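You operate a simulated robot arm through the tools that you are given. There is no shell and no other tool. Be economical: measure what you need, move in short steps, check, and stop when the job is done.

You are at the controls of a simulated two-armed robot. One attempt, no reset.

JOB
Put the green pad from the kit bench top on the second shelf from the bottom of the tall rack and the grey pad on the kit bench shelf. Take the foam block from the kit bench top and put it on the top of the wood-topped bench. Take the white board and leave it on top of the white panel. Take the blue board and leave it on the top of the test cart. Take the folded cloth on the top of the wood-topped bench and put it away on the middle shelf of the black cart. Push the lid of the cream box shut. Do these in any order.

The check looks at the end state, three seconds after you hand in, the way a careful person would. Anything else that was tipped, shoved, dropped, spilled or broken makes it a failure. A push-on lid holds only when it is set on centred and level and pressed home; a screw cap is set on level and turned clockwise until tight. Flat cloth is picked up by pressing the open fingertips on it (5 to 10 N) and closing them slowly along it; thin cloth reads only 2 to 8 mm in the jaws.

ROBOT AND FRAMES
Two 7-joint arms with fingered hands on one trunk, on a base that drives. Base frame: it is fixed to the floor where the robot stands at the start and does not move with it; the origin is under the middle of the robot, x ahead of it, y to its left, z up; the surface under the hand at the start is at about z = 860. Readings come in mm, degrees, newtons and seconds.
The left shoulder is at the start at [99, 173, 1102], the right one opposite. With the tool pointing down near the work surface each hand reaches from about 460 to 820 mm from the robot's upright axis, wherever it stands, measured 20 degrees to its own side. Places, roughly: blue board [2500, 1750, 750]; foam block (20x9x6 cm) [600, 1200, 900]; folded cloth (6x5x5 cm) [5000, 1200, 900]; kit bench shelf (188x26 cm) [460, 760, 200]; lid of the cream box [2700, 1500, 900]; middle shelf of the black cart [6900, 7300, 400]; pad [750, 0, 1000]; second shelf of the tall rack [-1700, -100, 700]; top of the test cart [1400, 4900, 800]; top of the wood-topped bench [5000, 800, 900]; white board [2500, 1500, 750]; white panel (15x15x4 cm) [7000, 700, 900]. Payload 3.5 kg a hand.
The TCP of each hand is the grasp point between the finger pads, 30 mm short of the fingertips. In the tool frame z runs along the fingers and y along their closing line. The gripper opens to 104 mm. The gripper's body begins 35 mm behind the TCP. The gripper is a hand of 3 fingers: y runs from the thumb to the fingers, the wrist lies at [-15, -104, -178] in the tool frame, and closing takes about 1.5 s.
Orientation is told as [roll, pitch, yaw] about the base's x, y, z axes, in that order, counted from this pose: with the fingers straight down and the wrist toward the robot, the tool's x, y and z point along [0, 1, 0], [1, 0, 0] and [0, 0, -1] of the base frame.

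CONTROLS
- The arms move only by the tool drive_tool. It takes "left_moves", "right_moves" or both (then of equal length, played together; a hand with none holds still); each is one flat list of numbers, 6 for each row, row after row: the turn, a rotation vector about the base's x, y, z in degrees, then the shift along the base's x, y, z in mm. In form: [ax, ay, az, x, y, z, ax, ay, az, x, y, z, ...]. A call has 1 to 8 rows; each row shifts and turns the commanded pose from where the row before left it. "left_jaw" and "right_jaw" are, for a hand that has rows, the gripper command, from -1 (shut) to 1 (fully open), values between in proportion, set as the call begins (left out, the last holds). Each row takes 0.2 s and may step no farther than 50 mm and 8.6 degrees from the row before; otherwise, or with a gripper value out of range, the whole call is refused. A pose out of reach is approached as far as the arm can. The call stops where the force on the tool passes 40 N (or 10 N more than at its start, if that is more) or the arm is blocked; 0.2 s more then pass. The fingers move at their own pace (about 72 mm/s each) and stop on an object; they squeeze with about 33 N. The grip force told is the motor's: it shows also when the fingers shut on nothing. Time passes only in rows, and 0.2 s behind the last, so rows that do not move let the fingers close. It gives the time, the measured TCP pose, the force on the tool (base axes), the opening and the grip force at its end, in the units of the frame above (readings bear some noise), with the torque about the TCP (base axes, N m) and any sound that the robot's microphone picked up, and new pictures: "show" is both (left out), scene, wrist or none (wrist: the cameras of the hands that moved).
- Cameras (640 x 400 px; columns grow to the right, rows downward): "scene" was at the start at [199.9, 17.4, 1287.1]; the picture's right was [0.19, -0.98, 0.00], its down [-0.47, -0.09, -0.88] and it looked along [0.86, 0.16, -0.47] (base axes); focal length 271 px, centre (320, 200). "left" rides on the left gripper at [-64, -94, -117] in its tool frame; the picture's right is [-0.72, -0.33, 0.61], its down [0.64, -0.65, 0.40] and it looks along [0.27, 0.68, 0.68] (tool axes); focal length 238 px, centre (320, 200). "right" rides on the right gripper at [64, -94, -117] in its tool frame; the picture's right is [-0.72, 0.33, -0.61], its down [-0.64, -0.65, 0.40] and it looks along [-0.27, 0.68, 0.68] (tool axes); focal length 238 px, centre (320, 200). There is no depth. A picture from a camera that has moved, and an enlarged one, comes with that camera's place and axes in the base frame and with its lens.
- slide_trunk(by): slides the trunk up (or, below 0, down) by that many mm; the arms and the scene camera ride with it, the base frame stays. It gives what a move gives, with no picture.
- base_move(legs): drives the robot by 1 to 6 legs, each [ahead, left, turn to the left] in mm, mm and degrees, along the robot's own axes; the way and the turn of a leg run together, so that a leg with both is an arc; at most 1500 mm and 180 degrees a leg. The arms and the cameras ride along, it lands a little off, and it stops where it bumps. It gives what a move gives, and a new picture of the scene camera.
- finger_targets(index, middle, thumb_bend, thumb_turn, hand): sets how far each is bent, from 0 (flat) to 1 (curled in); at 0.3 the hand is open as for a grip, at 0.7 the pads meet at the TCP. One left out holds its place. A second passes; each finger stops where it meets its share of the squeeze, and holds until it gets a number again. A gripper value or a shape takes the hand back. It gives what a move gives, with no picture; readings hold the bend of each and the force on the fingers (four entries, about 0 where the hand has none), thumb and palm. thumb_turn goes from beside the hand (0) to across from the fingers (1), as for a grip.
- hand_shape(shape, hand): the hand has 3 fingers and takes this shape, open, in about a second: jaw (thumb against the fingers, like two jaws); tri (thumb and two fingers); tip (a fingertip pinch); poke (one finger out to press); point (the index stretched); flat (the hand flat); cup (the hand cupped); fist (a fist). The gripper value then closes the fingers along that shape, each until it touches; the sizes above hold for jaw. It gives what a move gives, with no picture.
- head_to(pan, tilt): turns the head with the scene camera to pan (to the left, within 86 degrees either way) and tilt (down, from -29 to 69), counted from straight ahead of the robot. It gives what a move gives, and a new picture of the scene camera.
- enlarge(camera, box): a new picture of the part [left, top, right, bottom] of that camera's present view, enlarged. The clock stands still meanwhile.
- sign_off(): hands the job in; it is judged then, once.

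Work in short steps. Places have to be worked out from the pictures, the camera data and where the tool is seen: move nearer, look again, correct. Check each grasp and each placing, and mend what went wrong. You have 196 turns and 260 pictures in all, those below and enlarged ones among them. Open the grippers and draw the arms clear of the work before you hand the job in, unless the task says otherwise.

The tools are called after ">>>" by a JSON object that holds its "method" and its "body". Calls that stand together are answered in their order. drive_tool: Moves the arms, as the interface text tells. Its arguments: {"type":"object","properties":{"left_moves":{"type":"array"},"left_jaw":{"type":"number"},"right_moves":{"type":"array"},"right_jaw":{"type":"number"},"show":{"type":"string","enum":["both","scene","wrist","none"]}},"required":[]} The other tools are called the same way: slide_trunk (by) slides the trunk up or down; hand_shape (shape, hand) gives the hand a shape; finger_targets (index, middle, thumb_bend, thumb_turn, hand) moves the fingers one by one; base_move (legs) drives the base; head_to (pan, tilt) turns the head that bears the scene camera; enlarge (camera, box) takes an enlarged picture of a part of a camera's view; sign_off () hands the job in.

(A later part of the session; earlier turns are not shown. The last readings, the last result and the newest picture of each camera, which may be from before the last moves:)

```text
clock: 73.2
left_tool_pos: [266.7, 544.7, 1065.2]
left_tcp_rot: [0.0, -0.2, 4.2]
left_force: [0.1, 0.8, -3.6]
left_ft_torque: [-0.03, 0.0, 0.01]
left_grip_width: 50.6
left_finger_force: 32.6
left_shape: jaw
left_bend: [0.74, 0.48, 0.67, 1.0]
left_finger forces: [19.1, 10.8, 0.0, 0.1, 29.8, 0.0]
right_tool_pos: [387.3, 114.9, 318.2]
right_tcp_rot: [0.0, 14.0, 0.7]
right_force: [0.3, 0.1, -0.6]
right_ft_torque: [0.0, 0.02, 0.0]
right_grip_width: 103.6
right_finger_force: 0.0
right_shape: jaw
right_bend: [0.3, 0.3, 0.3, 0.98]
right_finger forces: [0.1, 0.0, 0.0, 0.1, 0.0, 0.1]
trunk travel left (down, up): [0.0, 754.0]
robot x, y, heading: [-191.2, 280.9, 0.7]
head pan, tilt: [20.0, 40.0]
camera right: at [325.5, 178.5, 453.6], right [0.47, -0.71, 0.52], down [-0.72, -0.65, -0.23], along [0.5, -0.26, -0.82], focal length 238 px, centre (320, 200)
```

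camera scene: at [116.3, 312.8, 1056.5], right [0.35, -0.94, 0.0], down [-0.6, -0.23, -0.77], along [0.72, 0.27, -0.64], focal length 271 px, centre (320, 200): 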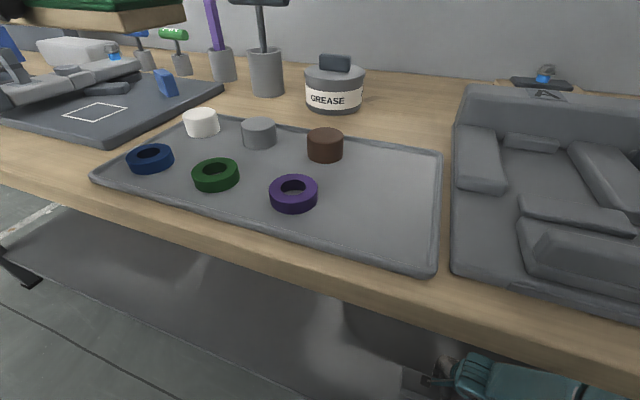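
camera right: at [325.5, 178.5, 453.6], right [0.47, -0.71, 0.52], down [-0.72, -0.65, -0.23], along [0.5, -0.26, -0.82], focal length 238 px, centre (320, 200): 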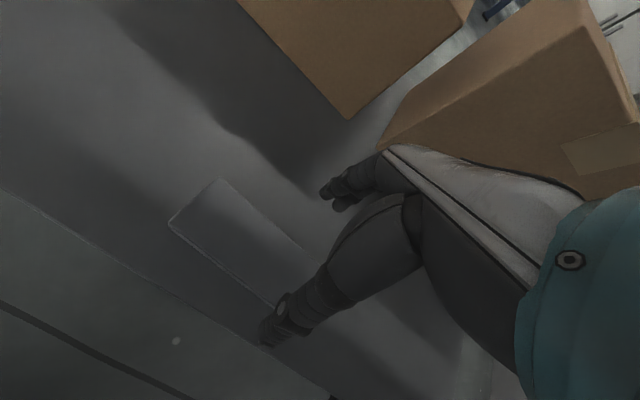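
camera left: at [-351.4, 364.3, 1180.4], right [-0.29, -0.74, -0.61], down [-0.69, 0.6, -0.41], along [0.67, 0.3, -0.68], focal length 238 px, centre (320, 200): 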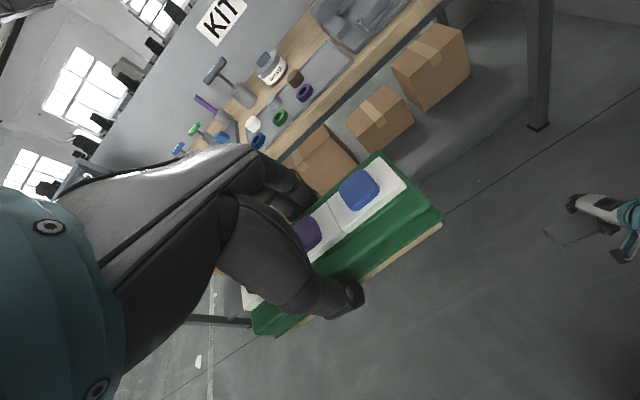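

Grey pad lies flat on the shelf. Back out and check.

>>> {"method": "base_move", "body": {"legs": [[-520, 0, 0]]}}

>>> {"method": "slide_trunk", "body": {"by": 200}}

>>> {"method": "head_to", "body": {"pan": 0, "tilt": 40}}

```text
clock: 76.2
left_tool_pos: [-260.8, 538.2, 1064.6]
left_tcp_rot: [-0.2, -0.1, 4.1]
left_force: [0.2, 0.1, -2.7]
left_ft_torque: [0.04, -0.03, -0.01]
left_grip_width: 50.5
left_finger_force: 33.5
left_shape: jaw
left_bend: [0.74, 0.48, 0.67, 1.0]
left_finger forces: [19.1, 10.7, 0.0, 0.0, 29.9, 0.0]
right_tool_pos: [-139.9, 109.4, 319.0]
right_tcp_rot: [-0.1, 14.0, 0.8]
right_force: [-0.9, 0.3, 0.8]
right_ft_torque: [-0.01, 0.03, 0.02]
right_grip_width: 103.7
right_finger_force: 0.1
right_shape: jaw
right_bend: [0.3, 0.3, 0.3, 0.98]
right_finger forces: [0.0, 0.1, 0.0, 0.1, 0.0, 0.0]
trunk travel left (down, up): [0.0, 754.0]
robot x, y, heading: [-720.4, 271.1, 1.0]
head pan, tilt: [20.0, 40.0]
camera scene: at [-411.7, 306.0, 1056.7], right [0.35, -0.94, 0.0], down [-0.6, -0.23, -0.77], along [0.72, 0.27, -0.64], focal length 271 px, centre (320, 200)
```

scene: 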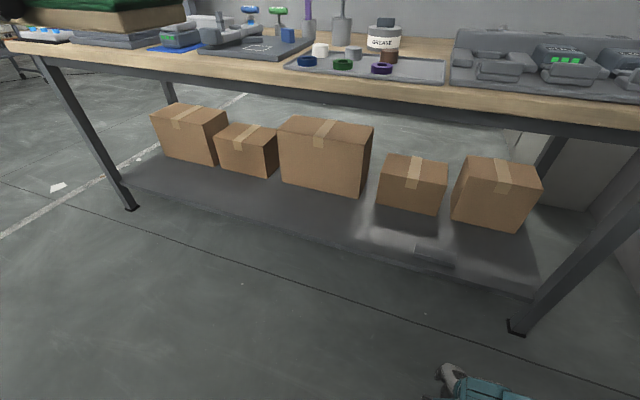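

```text
clock: 78.4
left_tool_pos: [-260.8, 538.5, 1264.2]
left_tcp_rot: [-0.1, 0.0, 4.1]
left_force: [0.2, 0.0, -4.0]
left_ft_torque: [0.02, 0.0, -0.02]
left_grip_width: 50.7
left_finger_force: 33.2
left_shape: jaw
left_bend: [0.74, 0.48, 0.67, 1.0]
left_finger forces: [19.0, 10.7, 0.0, 0.0, 29.8, 0.0]
right_tool_pos: [-138.7, 107.8, 516.6]
right_tcp_rot: [-0.1, 14.1, 0.8]
right_force: [-0.4, 0.5, 0.2]
right_ft_torque: [0.0, 0.01, 0.01]
right_grip_width: 103.8
right_finger_force: 0.0
right_shape: jaw
right_bend: [0.3, 0.3, 0.3, 0.98]
right_finger forces: [0.0, 0.2, 0.1, 0.0, 0.1, 0.0]
trunk travel left (down, up): [-200.0, 554.0]
robot x, y, heading: [-718.5, 270.7, 0.6]
head pan, tilt: [20.0, 40.0]
```

```text
clock: 79.2
left_tool_pos: [-261.0, 537.9, 1262.8]
left_tcp_rot: [-0.1, 0.0, 4.2]
left_force: [0.5, -0.3, -3.2]
left_ft_torque: [0.03, -0.02, -0.01]
left_grip_width: 50.7
left_finger_force: 33.3
left_shape: jaw
left_bend: [0.74, 0.48, 0.67, 1.0]
left_finger forces: [19.1, 10.8, 0.0, 0.0, 29.9, 0.1]
right_tool_pos: [-139.4, 108.6, 518.9]
right_tcp_rot: [-0.1, 14.0, 0.7]
right_force: [0.1, 0.7, 0.4]
right_ft_torque: [0.0, -0.03, -0.02]
right_grip_width: 103.3
right_finger_force: 0.1
right_shape: jaw
right_bend: [0.3, 0.3, 0.3, 0.98]
right_finger forces: [0.1, 0.0, 0.1, 0.0, 0.0, 0.0]
trunk travel left (down, up): [-200.0, 554.0]
robot x, y, heading: [-715.6, 271.2, 0.9]
head pan, tilt: [0.0, 40.0]
camera scene: at [-522.3, 275.5, 1269.1], right [0.01, -1.0, 0.0], down [-0.64, -0.01, -0.77], along [0.77, 0.01, -0.64], focal length 271 px, centre (320, 200)
```

scene: 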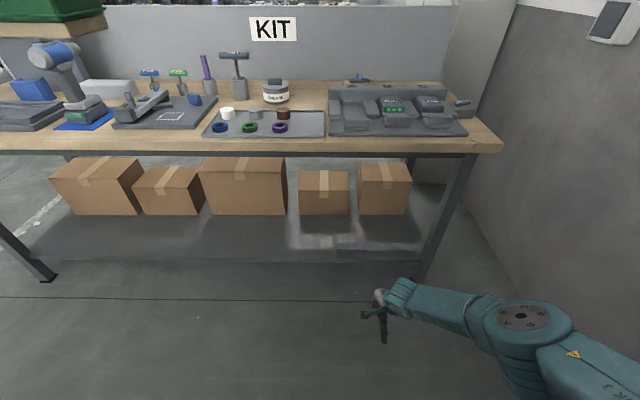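

Grey pad is confirmed on the shelf. Raise the right hand and turn left around toward the tall rack.

>>> {"method": "drive_tool", "body": {"right_moves": [0, 0, 0, -10, -3, 47, 0, 0, 0, -10, -3, 47, 0, 0, 0, -10, -3, 47, 0, 0, 0, -10, -3, 47, 0, -3.5, 0, -10, -3, 47, 0, -3.5, 0, -10, -3, 47, 0, -3.5, 0, -10, -3, 47, 0, -3.5, 0, -10, -3, 47], "show": "none"}}

>>> {"method": "base_move", "body": {"legs": [[0, 0, 90], [0, 0, 89]]}}

>>> {"method": "head_to", "body": {"pan": 0, "tilt": 20}}

```text
clock: 81.0
left_tool_pos: [-260.7, 538.9, 1264.3]
left_tcp_rot: [-0.1, -0.1, 4.1]
left_force: [-1.5, -0.7, -3.2]
left_ft_torque: [0.0, -0.03, 0.02]
left_grip_width: 50.8
left_finger_force: 33.5
left_shape: jaw
left_bend: [0.74, 0.48, 0.67, 1.0]
left_finger forces: [19.1, 10.8, 0.0, 0.1, 29.9, 0.0]
right_tool_pos: [-220.1, 86.9, 894.6]
right_tcp_rot: [-0.3, -0.1, 0.8]
right_force: [-0.4, -0.4, 0.6]
right_ft_torque: [0.0, 0.04, 0.02]
right_grip_width: 104.2
right_finger_force: 0.0
right_shape: jaw
right_bend: [0.3, 0.3, 0.3, 0.98]
right_finger forces: [0.1, 0.1, 0.0, 0.0, 0.0, 0.0]
trunk travel left (down, up): [-200.0, 554.0]
robot x, y, heading: [-716.6, 273.1, 0.8]
head pan, tilt: [0.0, 40.0]
```

```text
clock: 89.0
left_tool_pos: [-1182.9, 19.6, 1264.7]
left_tcp_rot: [0.0, -0.2, -177.5]
left_force: [-0.5, 0.4, -3.5]
left_ft_torque: [0.0, 0.0, 0.03]
left_grip_width: 50.2
left_finger_force: 33.3
left_shape: jaw
left_bend: [0.74, 0.48, 0.67, 1.0]
left_finger forces: [18.8, 10.4, 0.0, 0.0, 29.3, 0.0]
right_tool_pos: [-1210.3, 472.2, 893.0]
right_tcp_rot: [-0.4, 0.0, 179.1]
right_force: [0.2, -1.4, -0.6]
right_ft_torque: [0.0, 0.02, 0.0]
right_grip_width: 103.6
right_finger_force: 0.0
right_shape: jaw
right_bend: [0.3, 0.3, 0.3, 0.98]
right_finger forces: [0.1, 0.0, 0.1, 0.1, 0.1, 0.0]
trunk travel left (down, up): [-200.0, 554.0]
robot x, y, heading: [-714.6, 273.4, 179.2]
head pan, tilt: [0.0, 40.0]
camera scene: at [-918.1, 275.5, 1269.1], right [0.02, 1.0, 0.0], down [0.64, -0.01, -0.77], along [-0.77, 0.01, -0.64], focal length 271 px, centre (320, 200)
```

scene: 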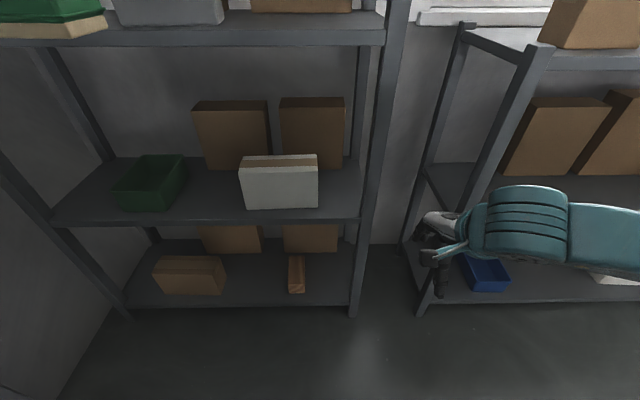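

```text
clock: 89.9
left_tool_pos: [-1183.6, 18.7, 1264.9]
left_tcp_rot: [-0.1, 0.0, -177.6]
left_force: [0.4, -0.3, -3.4]
left_ft_torque: [-0.02, 0.0, -0.03]
left_grip_width: 50.3
left_finger_force: 33.3
left_shape: jaw
left_bend: [0.74, 0.48, 0.67, 1.0]
left_finger forces: [18.8, 10.6, 0.0, 0.1, 29.3, 0.0]
right_tool_pos: [-1209.9, 471.7, 893.3]
right_tcp_rot: [-0.3, 0.0, 179.2]
right_force: [0.6, 0.8, 0.6]
right_ft_torque: [0.0, 0.04, -0.02]
right_grip_width: 103.7
right_finger_force: 0.0
right_shape: jaw
right_bend: [0.3, 0.3, 0.3, 0.98]
right_finger forces: [0.1, 0.1, 0.1, 0.1, 0.0, 0.0]
trunk travel left (down, up): [-200.0, 554.0]
robot x, y, heading: [-718.0, 273.9, 179.3]
head pan, tilt: [0.0, 20.0]
camera scene: at [-926.2, 275.7, 1300.4], right [0.02, 1.0, 0.0], down [0.34, -0.01, -0.94], along [-0.94, 0.01, -0.34], focal length 271 px, centre (320, 200)
```

scene: 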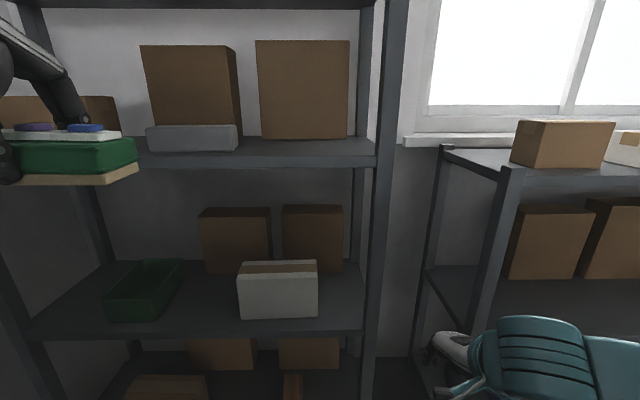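

The second shelf (z≈700) has a gap between the green bin and white box, centred near y≈-65. I turn the left hand so the pad's long side runs in depth, lower it, and tuck the right hand aside.

>>> {"method": "drive_tool", "body": {"left_moves": [0, 0, -8.4, 0, 4, -25, 0, 0, -8.4, 0, 4, -25, 0, 0, -8.4, 0, 4, -25, 0, 0, -8.4, 0, 4, -25, 0, 0, -8.4, 0, 4, -25, 0, 0, -8.4, 0, 4, -25, 0, 0, -8.4, 0, 4, -25, 0, 0, -8.4, 0, 4, -25], "right_moves": [0, 0, -4.5, 12, 19, 10, 0, 0, -4.5, 12, 19, 10, 0, 0, -4.5, 12, 19, 10, 0, 0, -4.5, 12, 19, 10, 0, 0, -4.5, 12, 19, 10, 0, 0, -4.5, 12, 19, 10, 0, 0, -4.5, 12, 19, 10, 0, 0, -4.5, 12, 19, 10], "show": "none"}}

>>> {"method": "drive_tool", "body": {"left_moves": [0, 0, -8.4, -20, 3, -25, 0, 0, -8.4, -20, 3, -25, 0, 0, -8.4, -20, 3, -25, 0, 0, 0, -20, 3, -40, 0, 0, 0, -20, 0, -40], "show": "scene"}}

```text
clock: 91.7
left_tool_pos: [-1181.9, 52.1, 1063.8]
left_tcp_rot: [0.0, -0.1, 115.1]
left_force: [0.5, 0.1, -4.3]
left_ft_torque: [0.02, -0.01, 0.0]
left_grip_width: 50.4
left_finger_force: 32.7
left_shape: jaw
left_bend: [0.74, 0.48, 0.67, 1.0]
left_finger forces: [18.8, 10.5, 0.0, 0.0, 29.3, 0.1]
right_tool_pos: [-1127.2, 626.2, 972.7]
right_tcp_rot: [-0.3, 0.1, 143.0]
right_force: [0.2, 0.3, 0.4]
right_ft_torque: [-0.01, -0.01, 0.01]
right_grip_width: 103.5
right_finger_force: 0.0
right_shape: jaw
right_bend: [0.3, 0.3, 0.3, 0.98]
right_finger forces: [0.0, 0.0, 0.0, 0.0, 0.0, 0.0]
right hand out of reach, approached as far as the arm can: row 6, 7, 8
trunk travel left (down, up): [-200.0, 554.0]
robot x, y, heading: [-719.4, 273.6, 179.1]
head pan, tilt: [0.0, 20.0]
```

```text
clock: 92.9
left_tool_pos: [-1285.2, 63.6, 911.1]
left_tcp_rot: [-0.1, -0.1, 90.1]
left_force: [-0.7, -0.4, -3.5]
left_ft_torque: [0.01, -0.01, 0.03]
left_grip_width: 50.0
left_finger_force: 33.1
left_shape: jaw
left_bend: [0.74, 0.48, 0.67, 1.0]
left_finger forces: [18.9, 10.6, 0.0, 0.1, 29.4, 0.1]
right_tool_pos: [-1128.4, 625.4, 974.8]
right_tcp_rot: [-0.3, 0.1, 143.0]
right_force: [0.6, 0.0, -0.3]
right_ft_torque: [0.03, 0.02, 0.03]
right_grip_width: 103.5
right_finger_force: 0.1
right_shape: jaw
right_bend: [0.3, 0.3, 0.3, 0.98]
right_finger forces: [0.1, 0.0, 0.0, 0.0, 0.0, 0.0]
trunk travel left (down, up): [-200.0, 554.0]
robot x, y, heading: [-719.2, 272.3, 179.2]
head pan, tilt: [0.0, 20.0]
camera scene: at [-926.8, 275.8, 1300.3], right [0.02, 1.0, 0.0], down [0.34, -0.01, -0.94], along [-0.94, 0.01, -0.34], focal length 271 px, centre (320, 200)
```

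scene: 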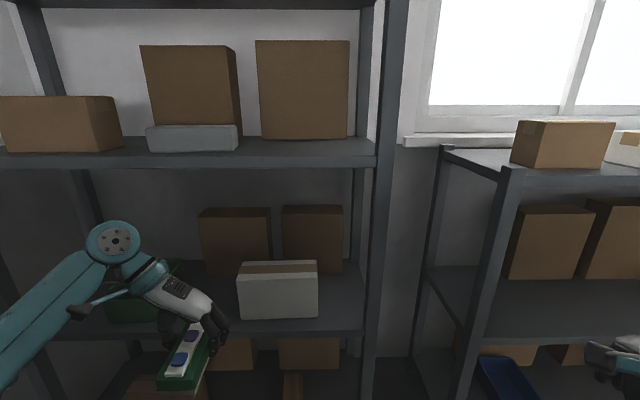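

Lower to ~800 and shift the base left by 128 to line up with the gap.

>>> {"method": "drive_tool", "body": {"left_moves": [0, 0, 0, 0, 0, -37, 0, 0, 0, 0, 0, -37, 0, 0, 0, 0, 0, -37], "show": "none"}}

>>> {"method": "base_move", "body": {"legs": [[0, 128, 0]]}}

>>> {"method": "head_to", "body": {"pan": 10, "tilt": 40}}

```text
clock: 93.7
left_tool_pos: [-1283.8, 64.6, 798.5]
left_tcp_rot: [-0.1, 0.0, 90.0]
left_force: [-0.2, 0.3, -4.1]
left_ft_torque: [0.0, 0.0, -0.03]
left_grip_width: 50.4
left_finger_force: 33.1
left_shape: jaw
left_bend: [0.74, 0.48, 0.67, 1.0]
left_finger forces: [18.9, 10.6, 0.0, 0.1, 29.4, 0.0]
right_tool_pos: [-1127.3, 625.6, 973.6]
right_tcp_rot: [-0.3, 0.2, 143.0]
right_force: [-0.1, -1.0, 0.4]
right_ft_torque: [0.01, 0.01, 0.0]
right_grip_width: 103.8
right_finger_force: 0.1
right_shape: jaw
right_bend: [0.3, 0.3, 0.3, 0.98]
right_finger forces: [0.0, 0.1, 0.0, 0.0, 0.0, 0.0]
trunk travel left (down, up): [-200.0, 554.0]
robot x, y, heading: [-715.6, 269.5, 179.3]
head pan, tilt: [0.0, 20.0]
```

```text
clock: 95.0
left_tool_pos: [-1287.0, -68.1, 799.2]
left_tcp_rot: [-0.1, -0.1, 90.2]
left_force: [-0.5, -0.2, -4.0]
left_ft_torque: [0.03, 0.0, -0.02]
left_grip_width: 50.2
left_finger_force: 33.1
left_shape: jaw
left_bend: [0.74, 0.48, 0.67, 1.0]
left_finger forces: [18.9, 10.6, 0.0, 0.0, 29.5, 0.0]
right_tool_pos: [-1130.2, 492.0, 973.9]
right_tcp_rot: [-0.3, 0.2, 143.0]
right_force: [0.4, 0.3, 0.5]
right_ft_torque: [0.01, 0.01, -0.03]
right_grip_width: 103.7
right_finger_force: 0.1
right_shape: jaw
right_bend: [0.3, 0.3, 0.3, 0.98]
right_finger forces: [0.0, 0.0, 0.0, 0.0, 0.1, 0.0]
trunk travel left (down, up): [-200.0, 554.0]
robot x, y, heading: [-719.0, 139.1, 178.6]
head pan, tilt: [0.0, 20.0]
camera scene: at [-928.5, 142.3, 1300.5], right [0.02, 1.0, 0.0], down [0.34, 0.0, -0.94], along [-0.94, 0.02, -0.34], focal length 271 px, centre (320, 200)
```

scene: 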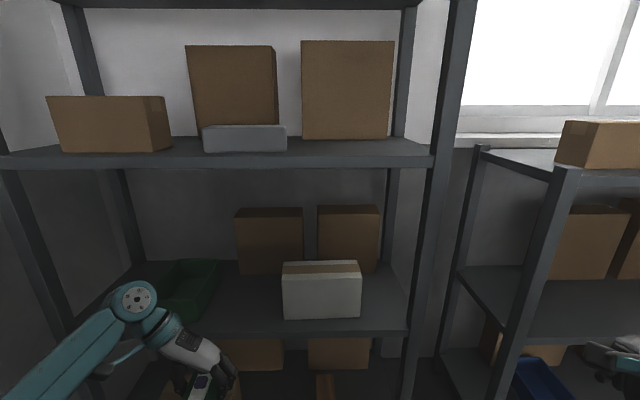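

```text
clock: 95.8
left_tool_pos: [-1285.5, -68.0, 799.8]
left_tcp_rot: [-0.1, 0.0, 90.1]
left_force: [-0.6, -0.4, -3.5]
left_ft_torque: [0.04, 0.01, 0.01]
left_grip_width: 50.2
left_finger_force: 33.2
left_shape: jaw
left_bend: [0.74, 0.48, 0.67, 1.0]
left_finger forces: [18.9, 10.6, 0.1, 0.1, 29.4, 0.0]
right_tool_pos: [-1129.8, 494.4, 973.8]
right_tcp_rot: [-0.3, 0.2, 142.9]
right_force: [0.1, -0.2, 0.1]
right_ft_torque: [0.0, 0.01, 0.03]
right_grip_width: 103.6
right_finger_force: 0.0
right_shape: jaw
right_bend: [0.3, 0.3, 0.3, 0.98]
right_finger forces: [0.0, 0.1, 0.0, 0.1, 0.0, 0.0]
trunk travel left (down, up): [-200.0, 554.0]
robot x, y, heading: [-720.5, 141.0, 179.2]
head pan, tilt: [10.0, 40.0]
camera scene: at [-919.3, 128.3, 1269.1], right [-0.16, 0.99, 0.0], down [0.63, 0.1, -0.77], along [-0.76, -0.12, -0.64], focal length 271 px, centre (320, 200)
```

scene: 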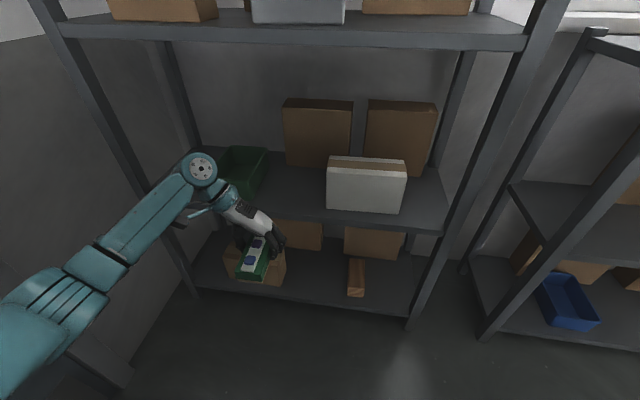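

Gap is from y≈-185 to 51; the hand at y=-68 is centred. Drive forward 330 into the gap.

>>> {"method": "base_move", "body": {"legs": [[200, 0, 0], [120, 0, 0]]}}

>>> {"method": "enlarge", "body": {"camera": "left", "box": [0, 0, 640, 400]}}

```text
clock: 98.2
left_tool_pos: [-1609.8, -62.2, 799.8]
left_tcp_rot: [-0.2, -0.1, 90.0]
left_force: [0.0, 0.0, -4.1]
left_ft_torque: [0.03, 0.01, -0.06]
left_grip_width: 50.4
left_finger_force: 33.2
left_shape: jaw
left_bend: [0.74, 0.48, 0.67, 1.0]
left_finger forces: [18.9, 10.6, 0.0, 0.1, 29.4, 0.0]
right_tool_pos: [-1452.8, 500.5, 974.2]
right_tcp_rot: [-0.4, 0.1, 142.9]
right_force: [0.3, -0.1, 0.8]
right_ft_torque: [0.01, 0.02, 0.0]
right_grip_width: 103.3
right_finger_force: 0.0
right_shape: jaw
right_bend: [0.3, 0.3, 0.3, 0.98]
right_finger forces: [0.0, 0.0, 0.1, 0.0, 0.1, 0.0]
trunk travel left (down, up): [-200.0, 554.0]
robot x, y, heading: [-1042.4, 145.2, 179.0]
head pan, tilt: [10.0, 40.0]
camera scene: at [-1242.8, 134.0, 1268.9], right [-0.16, 0.99, 0.0], down [0.64, 0.1, -0.77], along [-0.76, -0.12, -0.64], focal length 271 px, centre (320, 200)
```

scene: 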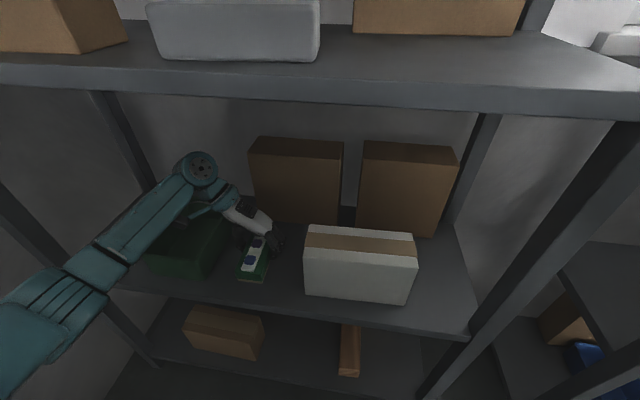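

```text
1.00 times, centred on (320, 200) of left (not enlarged: the box is as wide or as high as the picture)
camera zoom: at [-1547.1, -156.6, 915.6], right [0.72, -0.33, -0.61], down [-0.64, -0.65, -0.41], along [-0.27, 0.68, -0.68], focal length 238 px, centre (320, 200)
```

zoom: 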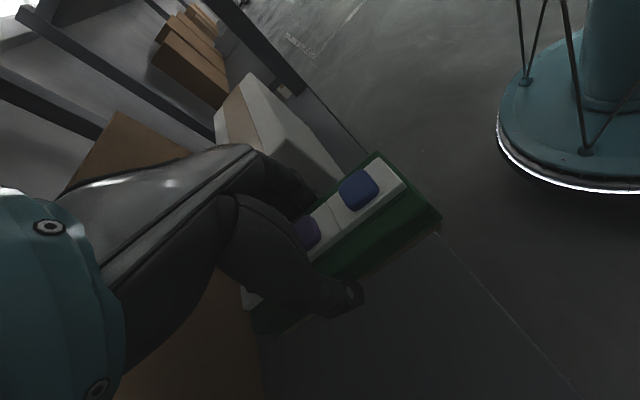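

Move 20 mm deeper and lower in steps.

>>> {"method": "drive_tool", "body": {"left_moves": [0, 0, 0, -10, 0, -10, 0, 0, 0, -10, 0, -10, 0, 0, 0, 0, 0, -15, 0, 0, 0, 0, 0, -10, 0, 0, 0, 0, 0, -5, 0, 0, 0, 0, 0, -5, 0, 0, 0, 0, 0, -4], "show": "wrist"}}

```text
clock: 99.8
left_tool_pos: [-1629.8, -62.5, 740.8]
left_tcp_rot: [0.0, -0.1, 90.0]
left_force: [-0.3, -0.4, -4.2]
left_ft_torque: [0.03, 0.0, -0.01]
left_grip_width: 50.4
left_finger_force: 32.8
left_shape: jaw
left_bend: [0.74, 0.48, 0.67, 1.0]
left_finger forces: [18.9, 10.7, 0.1, 0.0, 29.5, 0.1]
right_tool_pos: [-1452.5, 499.4, 973.7]
right_tcp_rot: [-0.3, 0.2, 143.0]
right_force: [0.2, -0.9, 0.1]
right_ft_torque: [0.02, -0.03, 0.0]
right_grip_width: 103.6
right_finger_force: 0.0
right_shape: jaw
right_bend: [0.3, 0.3, 0.3, 0.98]
right_finger forces: [0.0, 0.0, 0.0, 0.0, 0.0, 0.0]
trunk travel left (down, up): [-200.0, 554.0]
robot x, y, heading: [-1040.7, 143.6, 178.9]
head pan, tilt: [10.0, 40.0]
camera left: at [-1567.5, -156.9, 857.2], right [0.72, -0.33, -0.61], down [-0.64, -0.65, -0.41], along [-0.27, 0.68, -0.68], focal length 238 px, centre (320, 200)
```

left: 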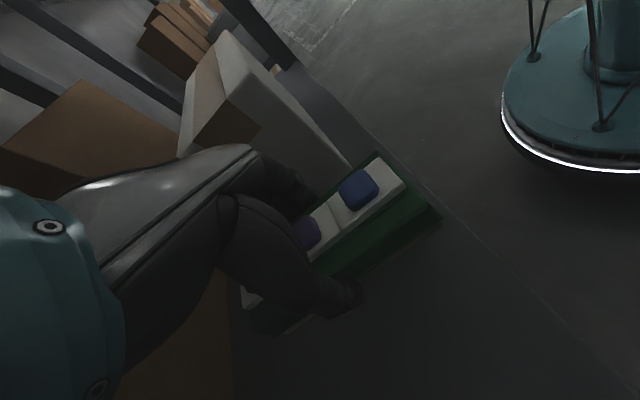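

Shelf edge is nearer x≈-1555, so go 48 mm deeper before setting down.

>>> {"method": "drive_tool", "body": {"left_moves": [0, 0, 0, -16, 0, 0, 0, 0, 0, -16, 0, 0, 0, 0, 0, -16, 0, 0, 0, 0, 0, 0, 0, -4, 0, 0, 0, 0, 0, -3, 0, 0, 0, 0, 0, -3, 0, 0, 0, 0, 0, -3, 0, 0, 0, 0, 0, -3], "show": "wrist"}}

```text
clock: 101.6
left_tool_pos: [-1672.3, -61.8, 725.5]
left_tcp_rot: [-0.1, -0.1, 90.0]
left_force: [0.3, 0.5, -3.7]
left_ft_torque: [0.01, 0.0, -0.02]
left_grip_width: 50.3
left_finger_force: 33.2
left_shape: jaw
left_bend: [0.74, 0.48, 0.67, 1.0]
left_finger forces: [18.9, 10.6, 0.0, 0.0, 29.5, 0.1]
left hand out of reach, approached as far as the arm can: row 8
right_tool_pos: [-1450.7, 498.5, 973.7]
right_tcp_rot: [-0.4, 0.0, 143.0]
right_force: [0.0, -0.7, -1.5]
right_ft_torque: [0.0, 0.01, -0.03]
right_grip_width: 103.8
right_finger_force: 0.1
right_shape: jaw
right_bend: [0.3, 0.3, 0.3, 0.98]
right_finger forces: [0.0, 0.0, 0.1, 0.1, 0.0, 0.1]
trunk travel left (down, up): [-200.0, 554.0]
robot x, y, heading: [-1043.0, 142.5, 178.9]
head pan, tilt: [10.0, 40.0]
camera left: at [-1611.2, -156.2, 841.1], right [0.72, -0.33, -0.61], down [-0.64, -0.65, -0.41], along [-0.27, 0.68, -0.68], focal length 238 px, centre (320, 200)
```

left: 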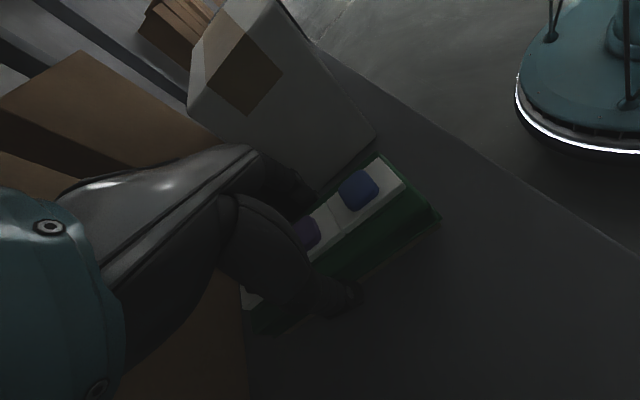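

At arm's limit; bring the base 40 mm nearer, then keep lowering.

>>> {"method": "base_move", "body": {"legs": [[40, 0, 0]]}}

>>> {"method": "drive_tool", "body": {"left_moves": [0, 0, 0, 20, 0, 0, 0, 0, 0, 15, 0, -3, 0, 0, 0, 0, 0, -3, 0, 0, 0, 0, 0, -3, 0, 0, 0, 0, 0, -3, 0, 0, 0, 0, 0, -3, 0, 0, 0, 0, 0, -3], "show": "wrist"}}

```text
clock: 102.5
left_tool_pos: [-1715.2, -61.5, 724.1]
left_tcp_rot: [-0.3, -0.1, 90.0]
left_force: [-0.6, -0.1, -4.3]
left_ft_torque: [-0.03, 0.0, -0.02]
left_grip_width: 50.2
left_finger_force: 32.4
left_shape: jaw
left_bend: [0.74, 0.48, 0.67, 1.0]
left_finger forces: [18.9, 10.6, 0.0, 0.0, 29.6, 0.1]
right_tool_pos: [-1492.1, 500.2, 973.6]
right_tcp_rot: [-0.3, 0.0, 143.0]
right_force: [-0.8, -0.1, 0.0]
right_ft_torque: [-0.03, -0.04, 0.01]
right_grip_width: 103.7
right_finger_force: 0.0
right_shape: jaw
right_bend: [0.3, 0.3, 0.3, 0.98]
right_finger forces: [0.0, 0.0, 0.0, 0.1, 0.0, 0.0]
trunk travel left (down, up): [-200.0, 554.0]
robot x, y, heading: [-1082.1, 146.4, 179.1]
head pan, tilt: [10.0, 40.0]
camera scene: at [-1282.8, 134.7, 1268.8], right [-0.16, 0.99, 0.0], down [0.64, 0.1, -0.77], along [-0.76, -0.12, -0.64], focal length 271 px, centre (320, 200)
```

scene: 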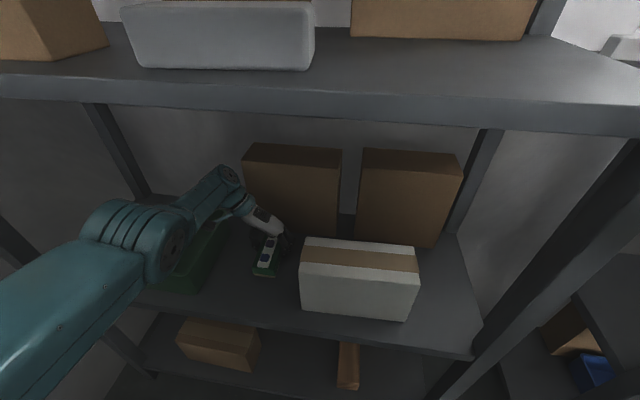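

```text
clock: 104.1
left_tool_pos: [-1704.0, -63.0, 700.5]
left_tcp_rot: [-0.1, -0.2, 90.0]
left_force: [-0.5, 0.5, -4.2]
left_ft_torque: [-0.01, 0.04, 0.01]
left_grip_width: 50.1
left_finger_force: 32.5
left_shape: jaw
left_bend: [0.74, 0.48, 0.67, 1.0]
left_finger forces: [18.9, 10.6, 0.1, 0.0, 29.4, 0.1]
left hand out of reach, approached as far as the arm can: row 1, 2
right_tool_pos: [-1491.9, 499.9, 973.9]
right_tcp_rot: [-0.2, 0.1, 143.0]
right_force: [-0.5, 0.2, 0.4]
right_ft_torque: [-0.02, 0.01, 0.0]
right_grip_width: 103.6
right_finger_force: 0.1
right_shape: jaw
right_bend: [0.3, 0.3, 0.3, 0.98]
right_finger forces: [0.0, 0.0, 0.0, 0.1, 0.0, 0.1]
trunk travel left (down, up): [-200.0, 554.0]
robot x, y, heading: [-1082.8, 147.8, 178.8]
head pan, tilt: [10.0, 40.0]
camera left: at [-1641.2, -157.9, 816.3], right [0.72, -0.33, -0.61], down [-0.64, -0.65, -0.41], along [-0.27, 0.68, -0.68], focal length 238 px, centre (320, 200)
```

left: 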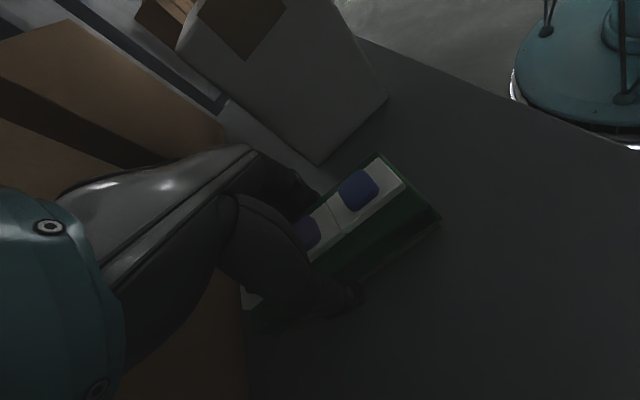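

No contact yet at z 700; keep lowering.

>>> {"method": "drive_tool", "body": {"left_moves": [0, 0, 0, 0, 0, -4, 0, 0, 0, 0, 0, -4, 0, 0, 0, 0, 0, -4, 0, 0, 0, 0, 0, -4, 0, 0, 0, 0, 0, -4, 0, 0, 0, 0, 0, -4, 0, 0, 0, 0, 0, -4, 0, 0, 0, 0, 0, -4], "show": "wrist"}}

```text
clock: 105.6
left_tool_pos: [-1700.9, -63.1, 689.7]
left_tcp_rot: [0.9, -0.4, 90.2]
left_force: [3.3, -0.9, 18.1]
left_ft_torque: [-0.67, -0.1, -0.04]
left_grip_width: 51.2
left_finger_force: 32.9
left_shape: jaw
left_bend: [0.75, 0.48, 0.68, 1.0]
left_finger forces: [19.2, 9.6, 0.0, 0.0, 36.2, 0.1]
left hand out of reach, approached as far as the arm can: row 1, 4, 7
right_tool_pos: [-1490.3, 499.9, 973.8]
right_tcp_rot: [-0.3, 0.1, 143.0]
right_force: [0.4, -0.3, -0.8]
right_ft_torque: [-0.01, -0.02, 0.03]
right_grip_width: 103.6
right_finger_force: 0.1
right_shape: jaw
right_bend: [0.3, 0.3, 0.3, 0.98]
right_finger forces: [0.1, 0.0, 0.0, 0.0, 0.1, 0.1]
trunk travel left (down, up): [-200.0, 554.0]
robot x, y, heading: [-1078.4, 145.5, 179.3]
head pan, tilt: [10.0, 40.0]
stopped in row 7 (left hand): the force on the tool passed its limit at 45 N (the readings are from after the stop); the commanded pose is now the measured one
camera left: at [-1636.1, -157.1, 805.0], right [0.71, -0.32, -0.63], down [-0.65, -0.65, -0.4], along [-0.28, 0.69, -0.67], focal length 238 px, centre (320, 200)
```

left: 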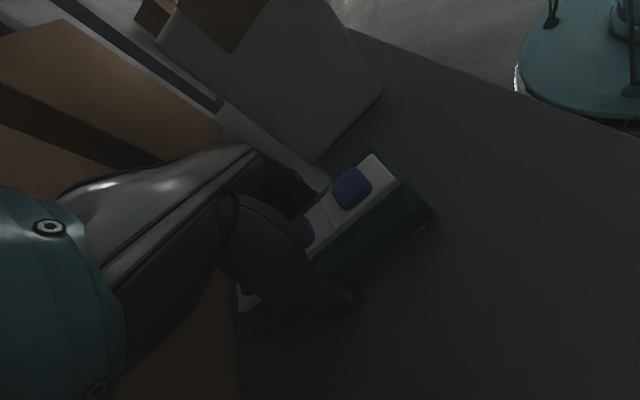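

Contact: pad on the shelf. Open while rising 1 mm per row.

>>> {"method": "drive_tool", "body": {"left_moves": [0, 0, 0, 0, 0, 1, 0, 0, 0, 0, 0, 1, 0, 0, 0, 0, 0, 2, 0, 0, 0, 0, 0, 2, 0, 0, 0, 0, 0, 2, 0, 0, 0, 0, 0, 2, 0, 0, 0, 0, 0, 2, 0, 0, 0, 0, 0, 2], "left_jaw": 0.8, "show": "wrist"}}

```text
clock: 107.4
left_tool_pos: [-1703.4, -62.0, 700.1]
left_tcp_rot: [0.5, -0.3, 90.1]
left_force: [-0.6, 0.0, 0.7]
left_ft_torque: [0.0, 0.01, -0.01]
left_grip_width: 93.8
left_finger_force: 0.1
left_shape: jaw
left_bend: [0.29, 0.32, 0.35, 0.98]
left_finger forces: [0.1, 0.0, 0.0, 0.0, 0.0, 0.0]
left hand out of reach, approached as far as the arm can: row 7
right_tool_pos: [-1490.9, 500.2, 973.9]
right_tcp_rot: [-0.3, 0.2, 142.9]
right_force: [-0.3, 0.7, 0.1]
right_ft_torque: [-0.02, 0.01, 0.07]
right_grip_width: 104.0
right_finger_force: 0.1
right_shape: jaw
right_bend: [0.3, 0.3, 0.3, 0.98]
right_finger forces: [0.0, 0.1, 0.1, 0.0, 0.1, 0.0]
trunk travel left (down, up): [-200.0, 554.0]
robot x, y, heading: [-1081.8, 144.9, 179.1]
head pan, tilt: [10.0, 40.0]
camera left: at [-1639.4, -157.2, 814.4], right [0.71, -0.32, -0.62], down [-0.64, -0.65, -0.4], along [-0.28, 0.69, -0.67], focal length 238 px, centre (320, 200)
```

left: 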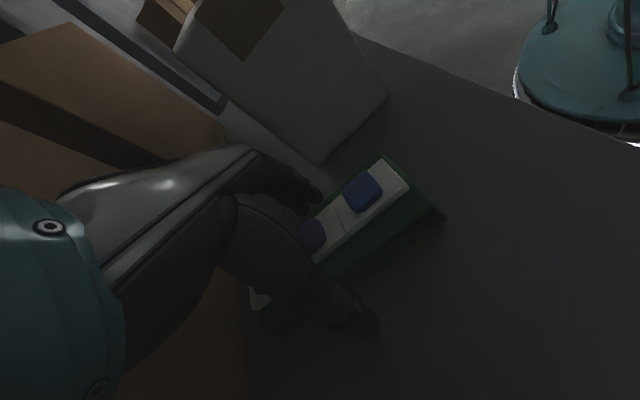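

Released cleanly. Lift straight up 90 mm, then back out.

>>> {"method": "drive_tool", "body": {"left_moves": [0, 0, 0, 0, 0, 15, 0, 0, 0, 0, 0, 20, 0, 0, 0, 0, 0, 30, 0, 0, 0, 0, 0, 30], "show": "none"}}

>>> {"method": "base_move", "body": {"legs": [[-400, 0, 0]]}}

```text
clock: 108.4
left_tool_pos: [-1732.1, -66.4, 786.5]
left_tcp_rot: [0.6, -0.3, 90.1]
left_force: [0.4, -0.3, -0.2]
left_ft_torque: [0.0, 0.01, 0.02]
left_grip_width: 93.4
left_finger_force: 0.1
left_shape: jaw
left_bend: [0.29, 0.32, 0.35, 0.98]
left_finger forces: [0.0, 0.0, 0.1, 0.1, 0.0, 0.1]
left hand out of reach, approached as far as the arm can: row 1, 2, 3, 4
right_tool_pos: [-1491.5, 500.6, 973.4]
right_tcp_rot: [-0.4, 0.1, 143.0]
right_force: [-0.2, -0.4, 0.5]
right_ft_torque: [-0.03, -0.02, 0.0]
right_grip_width: 103.7
right_finger_force: 0.1
right_shape: jaw
right_bend: [0.3, 0.3, 0.3, 0.98]
right_finger forces: [0.0, 0.0, 0.0, 0.1, 0.0, 0.1]
trunk travel left (down, up): [-200.0, 554.0]
robot x, y, heading: [-1080.7, 147.2, 179.1]
head pan, tilt: [10.0, 40.0]
```

```text
clock: 110.9
left_tool_pos: [-1345.3, -69.8, 788.3]
left_tcp_rot: [0.6, -0.3, 89.7]
left_force: [0.9, -1.0, -0.5]
left_ft_torque: [0.0, 0.01, 0.02]
left_grip_width: 93.3
left_finger_force: 0.0
left_shape: jaw
left_bend: [0.29, 0.32, 0.35, 0.98]
left_finger forces: [0.0, 0.0, 0.0, 0.1, 0.0, 0.0]
right_tool_pos: [-1100.7, 495.7, 973.8]
right_tcp_rot: [-0.3, 0.1, 142.5]
right_force: [0.0, 0.0, 0.5]
right_ft_torque: [0.02, -0.01, -0.01]
right_grip_width: 104.0
right_finger_force: 0.1
right_shape: jaw
right_bend: [0.3, 0.3, 0.3, 0.98]
right_finger forces: [0.0, 0.0, 0.0, 0.0, 0.1, 0.0]
trunk travel left (down, up): [-200.0, 554.0]
robot x, y, heading: [-692.3, 140.9, 178.5]
head pan, tilt: [10.0, 40.0]
camera scene: at [-893.0, 128.0, 1269.2], right [-0.15, 0.99, 0.0], down [0.64, 0.1, -0.77], along [-0.76, -0.11, -0.64], focal length 271 px, centre (320, 200)
```

scene: 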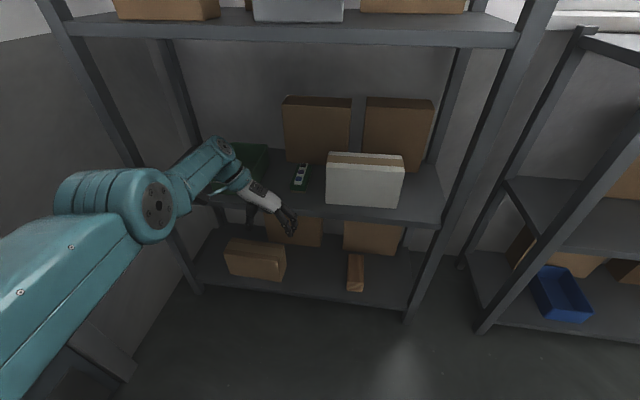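

Green pad sits well on the second shelf. Bring both arms back to a neutral carrying pose.

>>> {"method": "drive_tool", "body": {"left_moves": [0, 0, 8.2, 17, -11, 31, 0, 0, 8.2, 17, -11, 31, 0, 0, 8.2, 17, -11, 31, 0, 0, 8.2, 17, -11, 31, 0, 0, 8.2, 17, -11, 31, 0, 0, 8.2, 17, -11, 31, 0, 0, 8.2, 17, -11, 31, 0, 0, 8.2, 17, -11, 31], "right_moves": [0, 0, 4.5, -8, -13, 20, 0, 0, 4.5, -8, -13, 20, 0, 0, 4.5, -8, -13, 20, 0, 0, 4.5, -8, -13, 20, 0, 0, 4.5, -8, -13, 20, 0, 0, 4.5, -8, -13, 20, 0, 0, 4.5, -8, -13, 20, 0, 0, 4.5, -8, -13, 20], "left_jaw": 1, "show": "none"}}

>>> {"method": "drive_tool", "body": {"left_moves": [0, 0, 8.2, 17, -11, 31, 0, 0, 8.2, 17, -11, 31, 0, 0, 7, 17, -11, 31], "show": "none"}}

>>> {"method": "base_move", "body": {"legs": [[0, 0, -90], [0, 0, -88.5]]}}

```text
clock: 112.7
left_tool_pos: [-1435.2, -211.3, 1026.3]
left_tcp_rot: [0.4, -0.2, 155.4]
left_force: [-0.5, -0.6, 0.2]
left_ft_torque: [-0.02, -0.01, 0.02]
left_grip_width: 103.6
left_finger_force: 0.0
left_shape: jaw
left_bend: [0.3, 0.3, 0.3, 0.98]
left_finger forces: [0.0, 0.0, 0.0, 0.1, 0.0, 0.1]
left hand out of reach, approached as far as the arm can: row 1, 2, 3, 4, 5, 6, 7, 8
right_tool_pos: [-1163.1, 390.6, 1134.1]
right_tcp_rot: [-0.3, 0.0, 178.6]
right_force: [-0.3, 0.7, -0.8]
right_ft_torque: [-0.03, 0.01, 0.0]
right_grip_width: 103.5
right_finger_force: 0.0
right_shape: jaw
right_bend: [0.3, 0.3, 0.3, 0.98]
right_finger forces: [0.0, 0.0, 0.0, 0.1, 0.0, 0.1]
trunk travel left (down, up): [-200.0, 554.0]
robot x, y, heading: [-693.2, 138.6, 178.6]
head pan, tilt: [10.0, 40.0]
```

```text
clock: 113.5
left_tool_pos: [-1419.6, -254.0, 1128.7]
left_tcp_rot: [0.5, -0.3, 178.8]
left_force: [-0.3, -0.2, 0.3]
left_ft_torque: [-0.03, 0.0, 0.01]
left_grip_width: 103.9
left_finger_force: 0.0
left_shape: jaw
left_bend: [0.3, 0.3, 0.3, 0.98]
left_finger forces: [0.0, 0.0, 0.0, 0.0, 0.1, 0.0]
left hand out of reach, approached as far as the arm can: row 1, 2, 3
right_tool_pos: [-1163.6, 390.9, 1132.1]
right_tcp_rot: [-0.3, 0.0, 178.6]
right_force: [-0.4, 0.6, 0.2]
right_ft_torque: [0.0, 0.01, 0.01]
right_grip_width: 103.5
right_finger_force: 0.2
right_shape: jaw
right_bend: [0.3, 0.3, 0.3, 0.98]
right_finger forces: [0.0, 0.0, 0.1, 0.0, 0.0, 0.1]
trunk travel left (down, up): [-200.0, 554.0]
robot x, y, heading: [-692.3, 137.8, 178.3]
head pan, tilt: [10.0, 40.0]
```

```text
clock: 115.1
left_tool_pos: [-1485.1, -63.2, 1119.2]
left_tcp_rot: [0.1, 2.4, 164.1]
left_force: [21.2, 3.7, -4.4]
left_ft_torque: [-0.14, 0.33, -0.32]
left_grip_width: 102.2
left_finger_force: 0.1
left_shape: jaw
left_bend: [0.3, 0.38, 0.3, 0.97]
left_finger forces: [0.0, 21.7, 0.0, 0.0, 0.0, 0.0]
right_tool_pos: [-1082.7, 498.7, 1133.1]
right_tcp_rot: [-0.2, -0.1, 164.1]
right_force: [-0.7, 0.6, 0.1]
right_ft_torque: [0.04, -0.01, -0.03]
right_grip_width: 103.8
right_finger_force: 0.1
right_shape: jaw
right_bend: [0.3, 0.3, 0.3, 0.98]
right_finger forces: [0.0, 0.0, 0.1, 0.1, 0.0, 0.1]
trunk travel left (down, up): [-200.0, 554.0]
robot x, y, heading: [-696.6, 139.1, 164.1]
head pan, tilt: [10.0, 40.0]
stopped in leg 1: the force on the tool passed its limit at 46 N (the readings are from after the stop); the commanded pose is now the measured one
camera scene: at [-885.8, 177.3, 1269.7], right [0.1, 0.99, 0.0], down [0.64, -0.07, -0.77], along [-0.76, 0.08, -0.64], focal length 271 px, centre (320, 200)
```

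scene: 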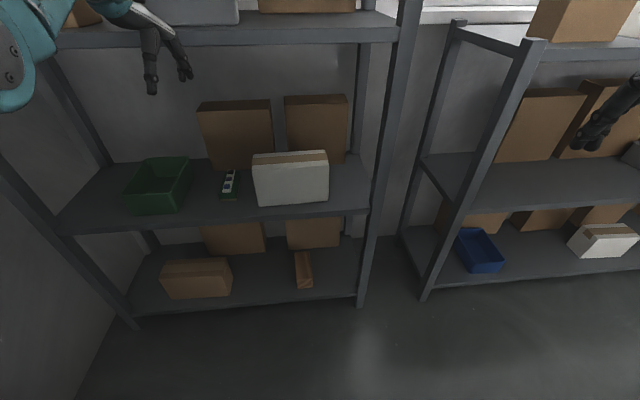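

The left hand was extended and its finger touched the rack's shelf edge; nothing appears displaced. I back off straight first.

>>> {"method": "base_move", "body": {"legs": [[-250, 0, 0]]}}

>>> {"method": "drive_tool", "body": {"left_moves": [0, 0, 0, 40, 0, 0, 0, 0, 0, 40, 0, 0, 0, 0, 0, 40, 0, 0, 0, 0, 0, 40, 0, 0, 0, 0, 0, 40, 0, 0, 0, 0, 0, 40, 0, 0], "show": "scene"}}

```text
clock: 116.9
left_tool_pos: [-1247.4, -133.0, 1118.8]
left_tcp_rot: [0.4, 2.0, 164.3]
left_force: [0.5, -0.3, 1.0]
left_ft_torque: [-0.01, 0.03, 0.02]
left_grip_width: 103.8
left_finger_force: 0.0
left_shape: jaw
left_bend: [0.3, 0.3, 0.3, 0.97]
left_finger forces: [0.0, 0.1, 0.0, 0.0, 0.1, 0.0]
right_tool_pos: [-844.0, 430.4, 1133.3]
right_tcp_rot: [-0.3, 0.1, 164.1]
right_force: [1.1, 0.4, 0.1]
right_ft_torque: [0.01, -0.04, -0.02]
right_grip_width: 103.8
right_finger_force: 0.0
right_shape: jaw
right_bend: [0.3, 0.3, 0.3, 0.98]
right_finger forces: [0.0, 0.1, 0.0, 0.0, 0.1, 0.1]
trunk travel left (down, up): [-200.0, 554.0]
robot x, y, heading: [-448.0, 64.9, 164.3]
head pan, tilt: [10.0, 40.0]
camera scene: at [-646.3, 108.4, 1269.3], right [0.1, 0.99, 0.0], down [0.64, -0.07, -0.77], along [-0.76, 0.08, -0.64], focal length 271 px, centre (320, 200)
```

scene: 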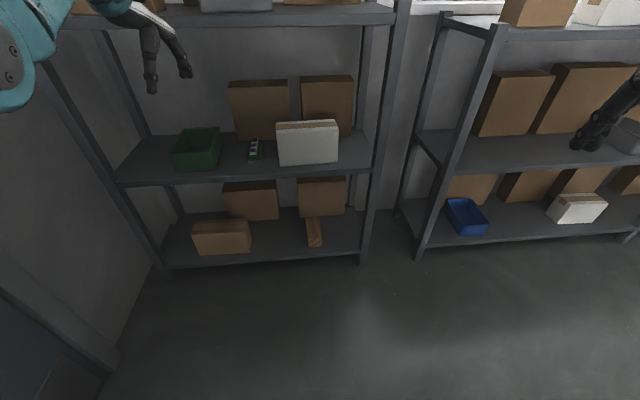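

```text
clock: 118.3
left_tool_pos: [-1217.4, -144.8, 1185.0]
left_tcp_rot: [0.3, 2.1, 164.2]
left_force: [0.3, 0.1, 0.0]
left_ft_torque: [-0.04, -0.02, -0.01]
left_grip_width: 103.8
left_finger_force: 0.1
left_shape: jaw
left_bend: [0.3, 0.3, 0.3, 0.97]
left_finger forces: [0.0, 0.0, 0.0, 0.0, 0.0, 0.0]
left hand out of reach, approached as far as the arm can: row 1, 2, 3, 4, 5, 6
right_tool_pos: [-841.9, 430.6, 1132.4]
right_tcp_rot: [-0.3, 0.1, 164.0]
right_force: [0.7, 0.2, 0.7]
right_ft_torque: [0.04, 0.03, -0.01]
right_grip_width: 103.9
right_finger_force: 0.0
right_shape: jaw
right_bend: [0.3, 0.3, 0.3, 0.98]
right_finger forces: [0.1, 0.1, 0.0, 0.0, 0.1, 0.1]
trunk travel left (down, up): [-200.0, 554.0]
robot x, y, heading: [-451.9, 68.0, 164.0]
head pan, tilt: [10.0, 40.0]
camera scene: at [-646.9, 108.6, 1269.1], right [0.1, 0.99, 0.0], down [0.64, -0.07, -0.77], along [-0.76, 0.08, -0.64], focal length 271 px, centre (320, 200)
```

scene: 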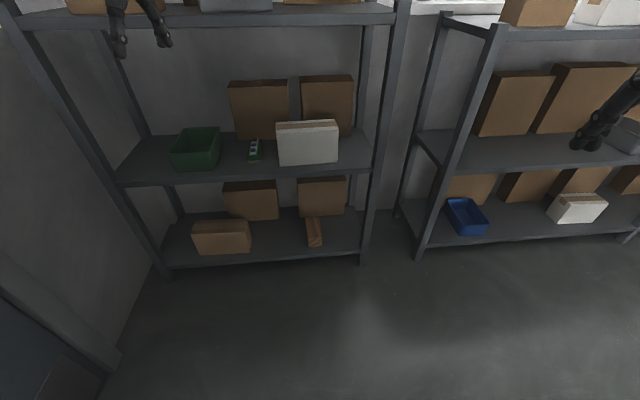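

The left arm seems stuck in an odd elbow posture; try bringing it inward and down.

>>> {"method": "drive_tool", "body": {"left_moves": [0, 0, 0, 15, 16, -25, 0, 0, 0, 15, 16, -25, 0, 0, 0, 15, 16, -25, 0, 0, 0, 15, 16, -25, 0, 0, 0, 15, 16, -25, 0, 0, 0, 15, 16, -25, 0, 0, 0, 15, 16, -25, 0, 0, 0, 15, 16, -25], "show": "scene"}}

```text
clock: 120.1
left_tool_pos: [-1265.7, -15.0, 1041.9]
left_tcp_rot: [0.3, 2.2, 164.2]
left_force: [0.0, 0.4, 0.1]
left_ft_torque: [0.02, -0.02, 0.0]
left_grip_width: 103.8
left_finger_force: 0.1
left_shape: jaw
left_bend: [0.3, 0.3, 0.3, 0.97]
left_finger forces: [0.1, 0.1, 0.0, 0.0, 0.0, 0.1]
left hand out of reach, approached as far as the arm can: row 1, 2, 3, 4, 5, 6, 7, 8
right_tool_pos: [-845.0, 431.5, 1133.3]
right_tcp_rot: [-0.4, 0.0, 164.1]
right_force: [0.8, 0.1, -0.5]
right_ft_torque: [0.01, 0.01, 0.0]
right_grip_width: 104.0
right_finger_force: 0.0
right_shape: jaw
right_bend: [0.3, 0.3, 0.3, 0.98]
right_finger forces: [0.1, 0.0, 0.0, 0.0, 0.1, 0.0]
trunk travel left (down, up): [-200.0, 554.0]
robot x, y, heading: [-450.7, 66.6, 163.8]
head pan, tilt: [10.0, 40.0]
camera scene: at [-647.2, 108.8, 1269.1], right [0.1, 0.99, 0.0], down [0.64, -0.07, -0.77], along [-0.76, 0.08, -0.64], focal length 271 px, centre (320, 200)
```

scene: 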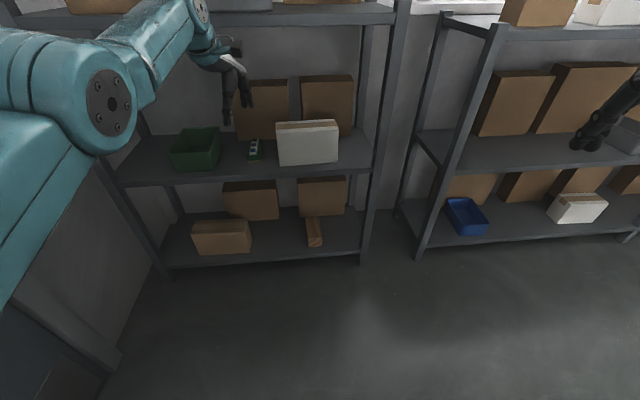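

The arm is near full stretch and the solver is stuck; I tilt the hand forward to free it while pulling in.

>>> {"method": "drive_tool", "body": {"left_moves": [2.2, 7.7, 0, 0, 0, 0, 2.2, 7.7, 0, 0, 0, 0, 2.2, 7.7, 0, 0, 0, 0, 2.2, 7.7, 0, 0, 0, 0], "show": "scene"}}

```text
clock: 121.1
left_tool_pos: [-1356.2, 0.9, 1058.3]
left_tcp_rot: [0.2, -29.9, 164.4]
left_force: [0.4, 0.3, 0.6]
left_ft_torque: [0.0, 0.05, 0.0]
left_grip_width: 103.8
left_finger_force: 0.1
left_shape: jaw
left_bend: [0.3, 0.3, 0.3, 0.97]
left_finger forces: [0.0, 0.0, 0.0, 0.0, 0.1, 0.0]
left hand out of reach, approached as far as the arm can: row 1, 2, 3, 4
right_tool_pos: [-843.9, 430.3, 1132.7]
right_tcp_rot: [-0.3, 0.1, 164.1]
right_force: [0.2, 0.2, 0.2]
right_ft_torque: [0.03, 0.01, -0.02]
right_grip_width: 103.7
right_finger_force: 0.0
right_shape: jaw
right_bend: [0.3, 0.3, 0.3, 0.98]
right_finger forces: [0.1, 0.0, 0.1, 0.0, 0.0, 0.0]
trunk travel left (down, up): [-200.0, 554.0]
robot x, y, heading: [-451.0, 68.7, 163.9]
head pan, tilt: [10.0, 40.0]
camera scene: at [-647.2, 108.5, 1269.1], right [0.1, 0.99, 0.0], down [0.64, -0.07, -0.77], along [-0.76, 0.08, -0.64], focal length 271 px, centre (320, 200)
```

scene: 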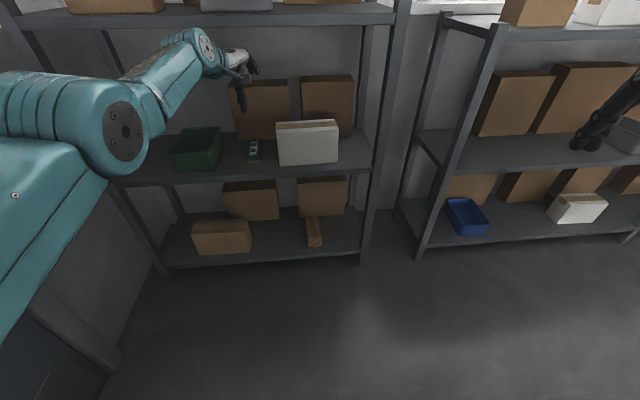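

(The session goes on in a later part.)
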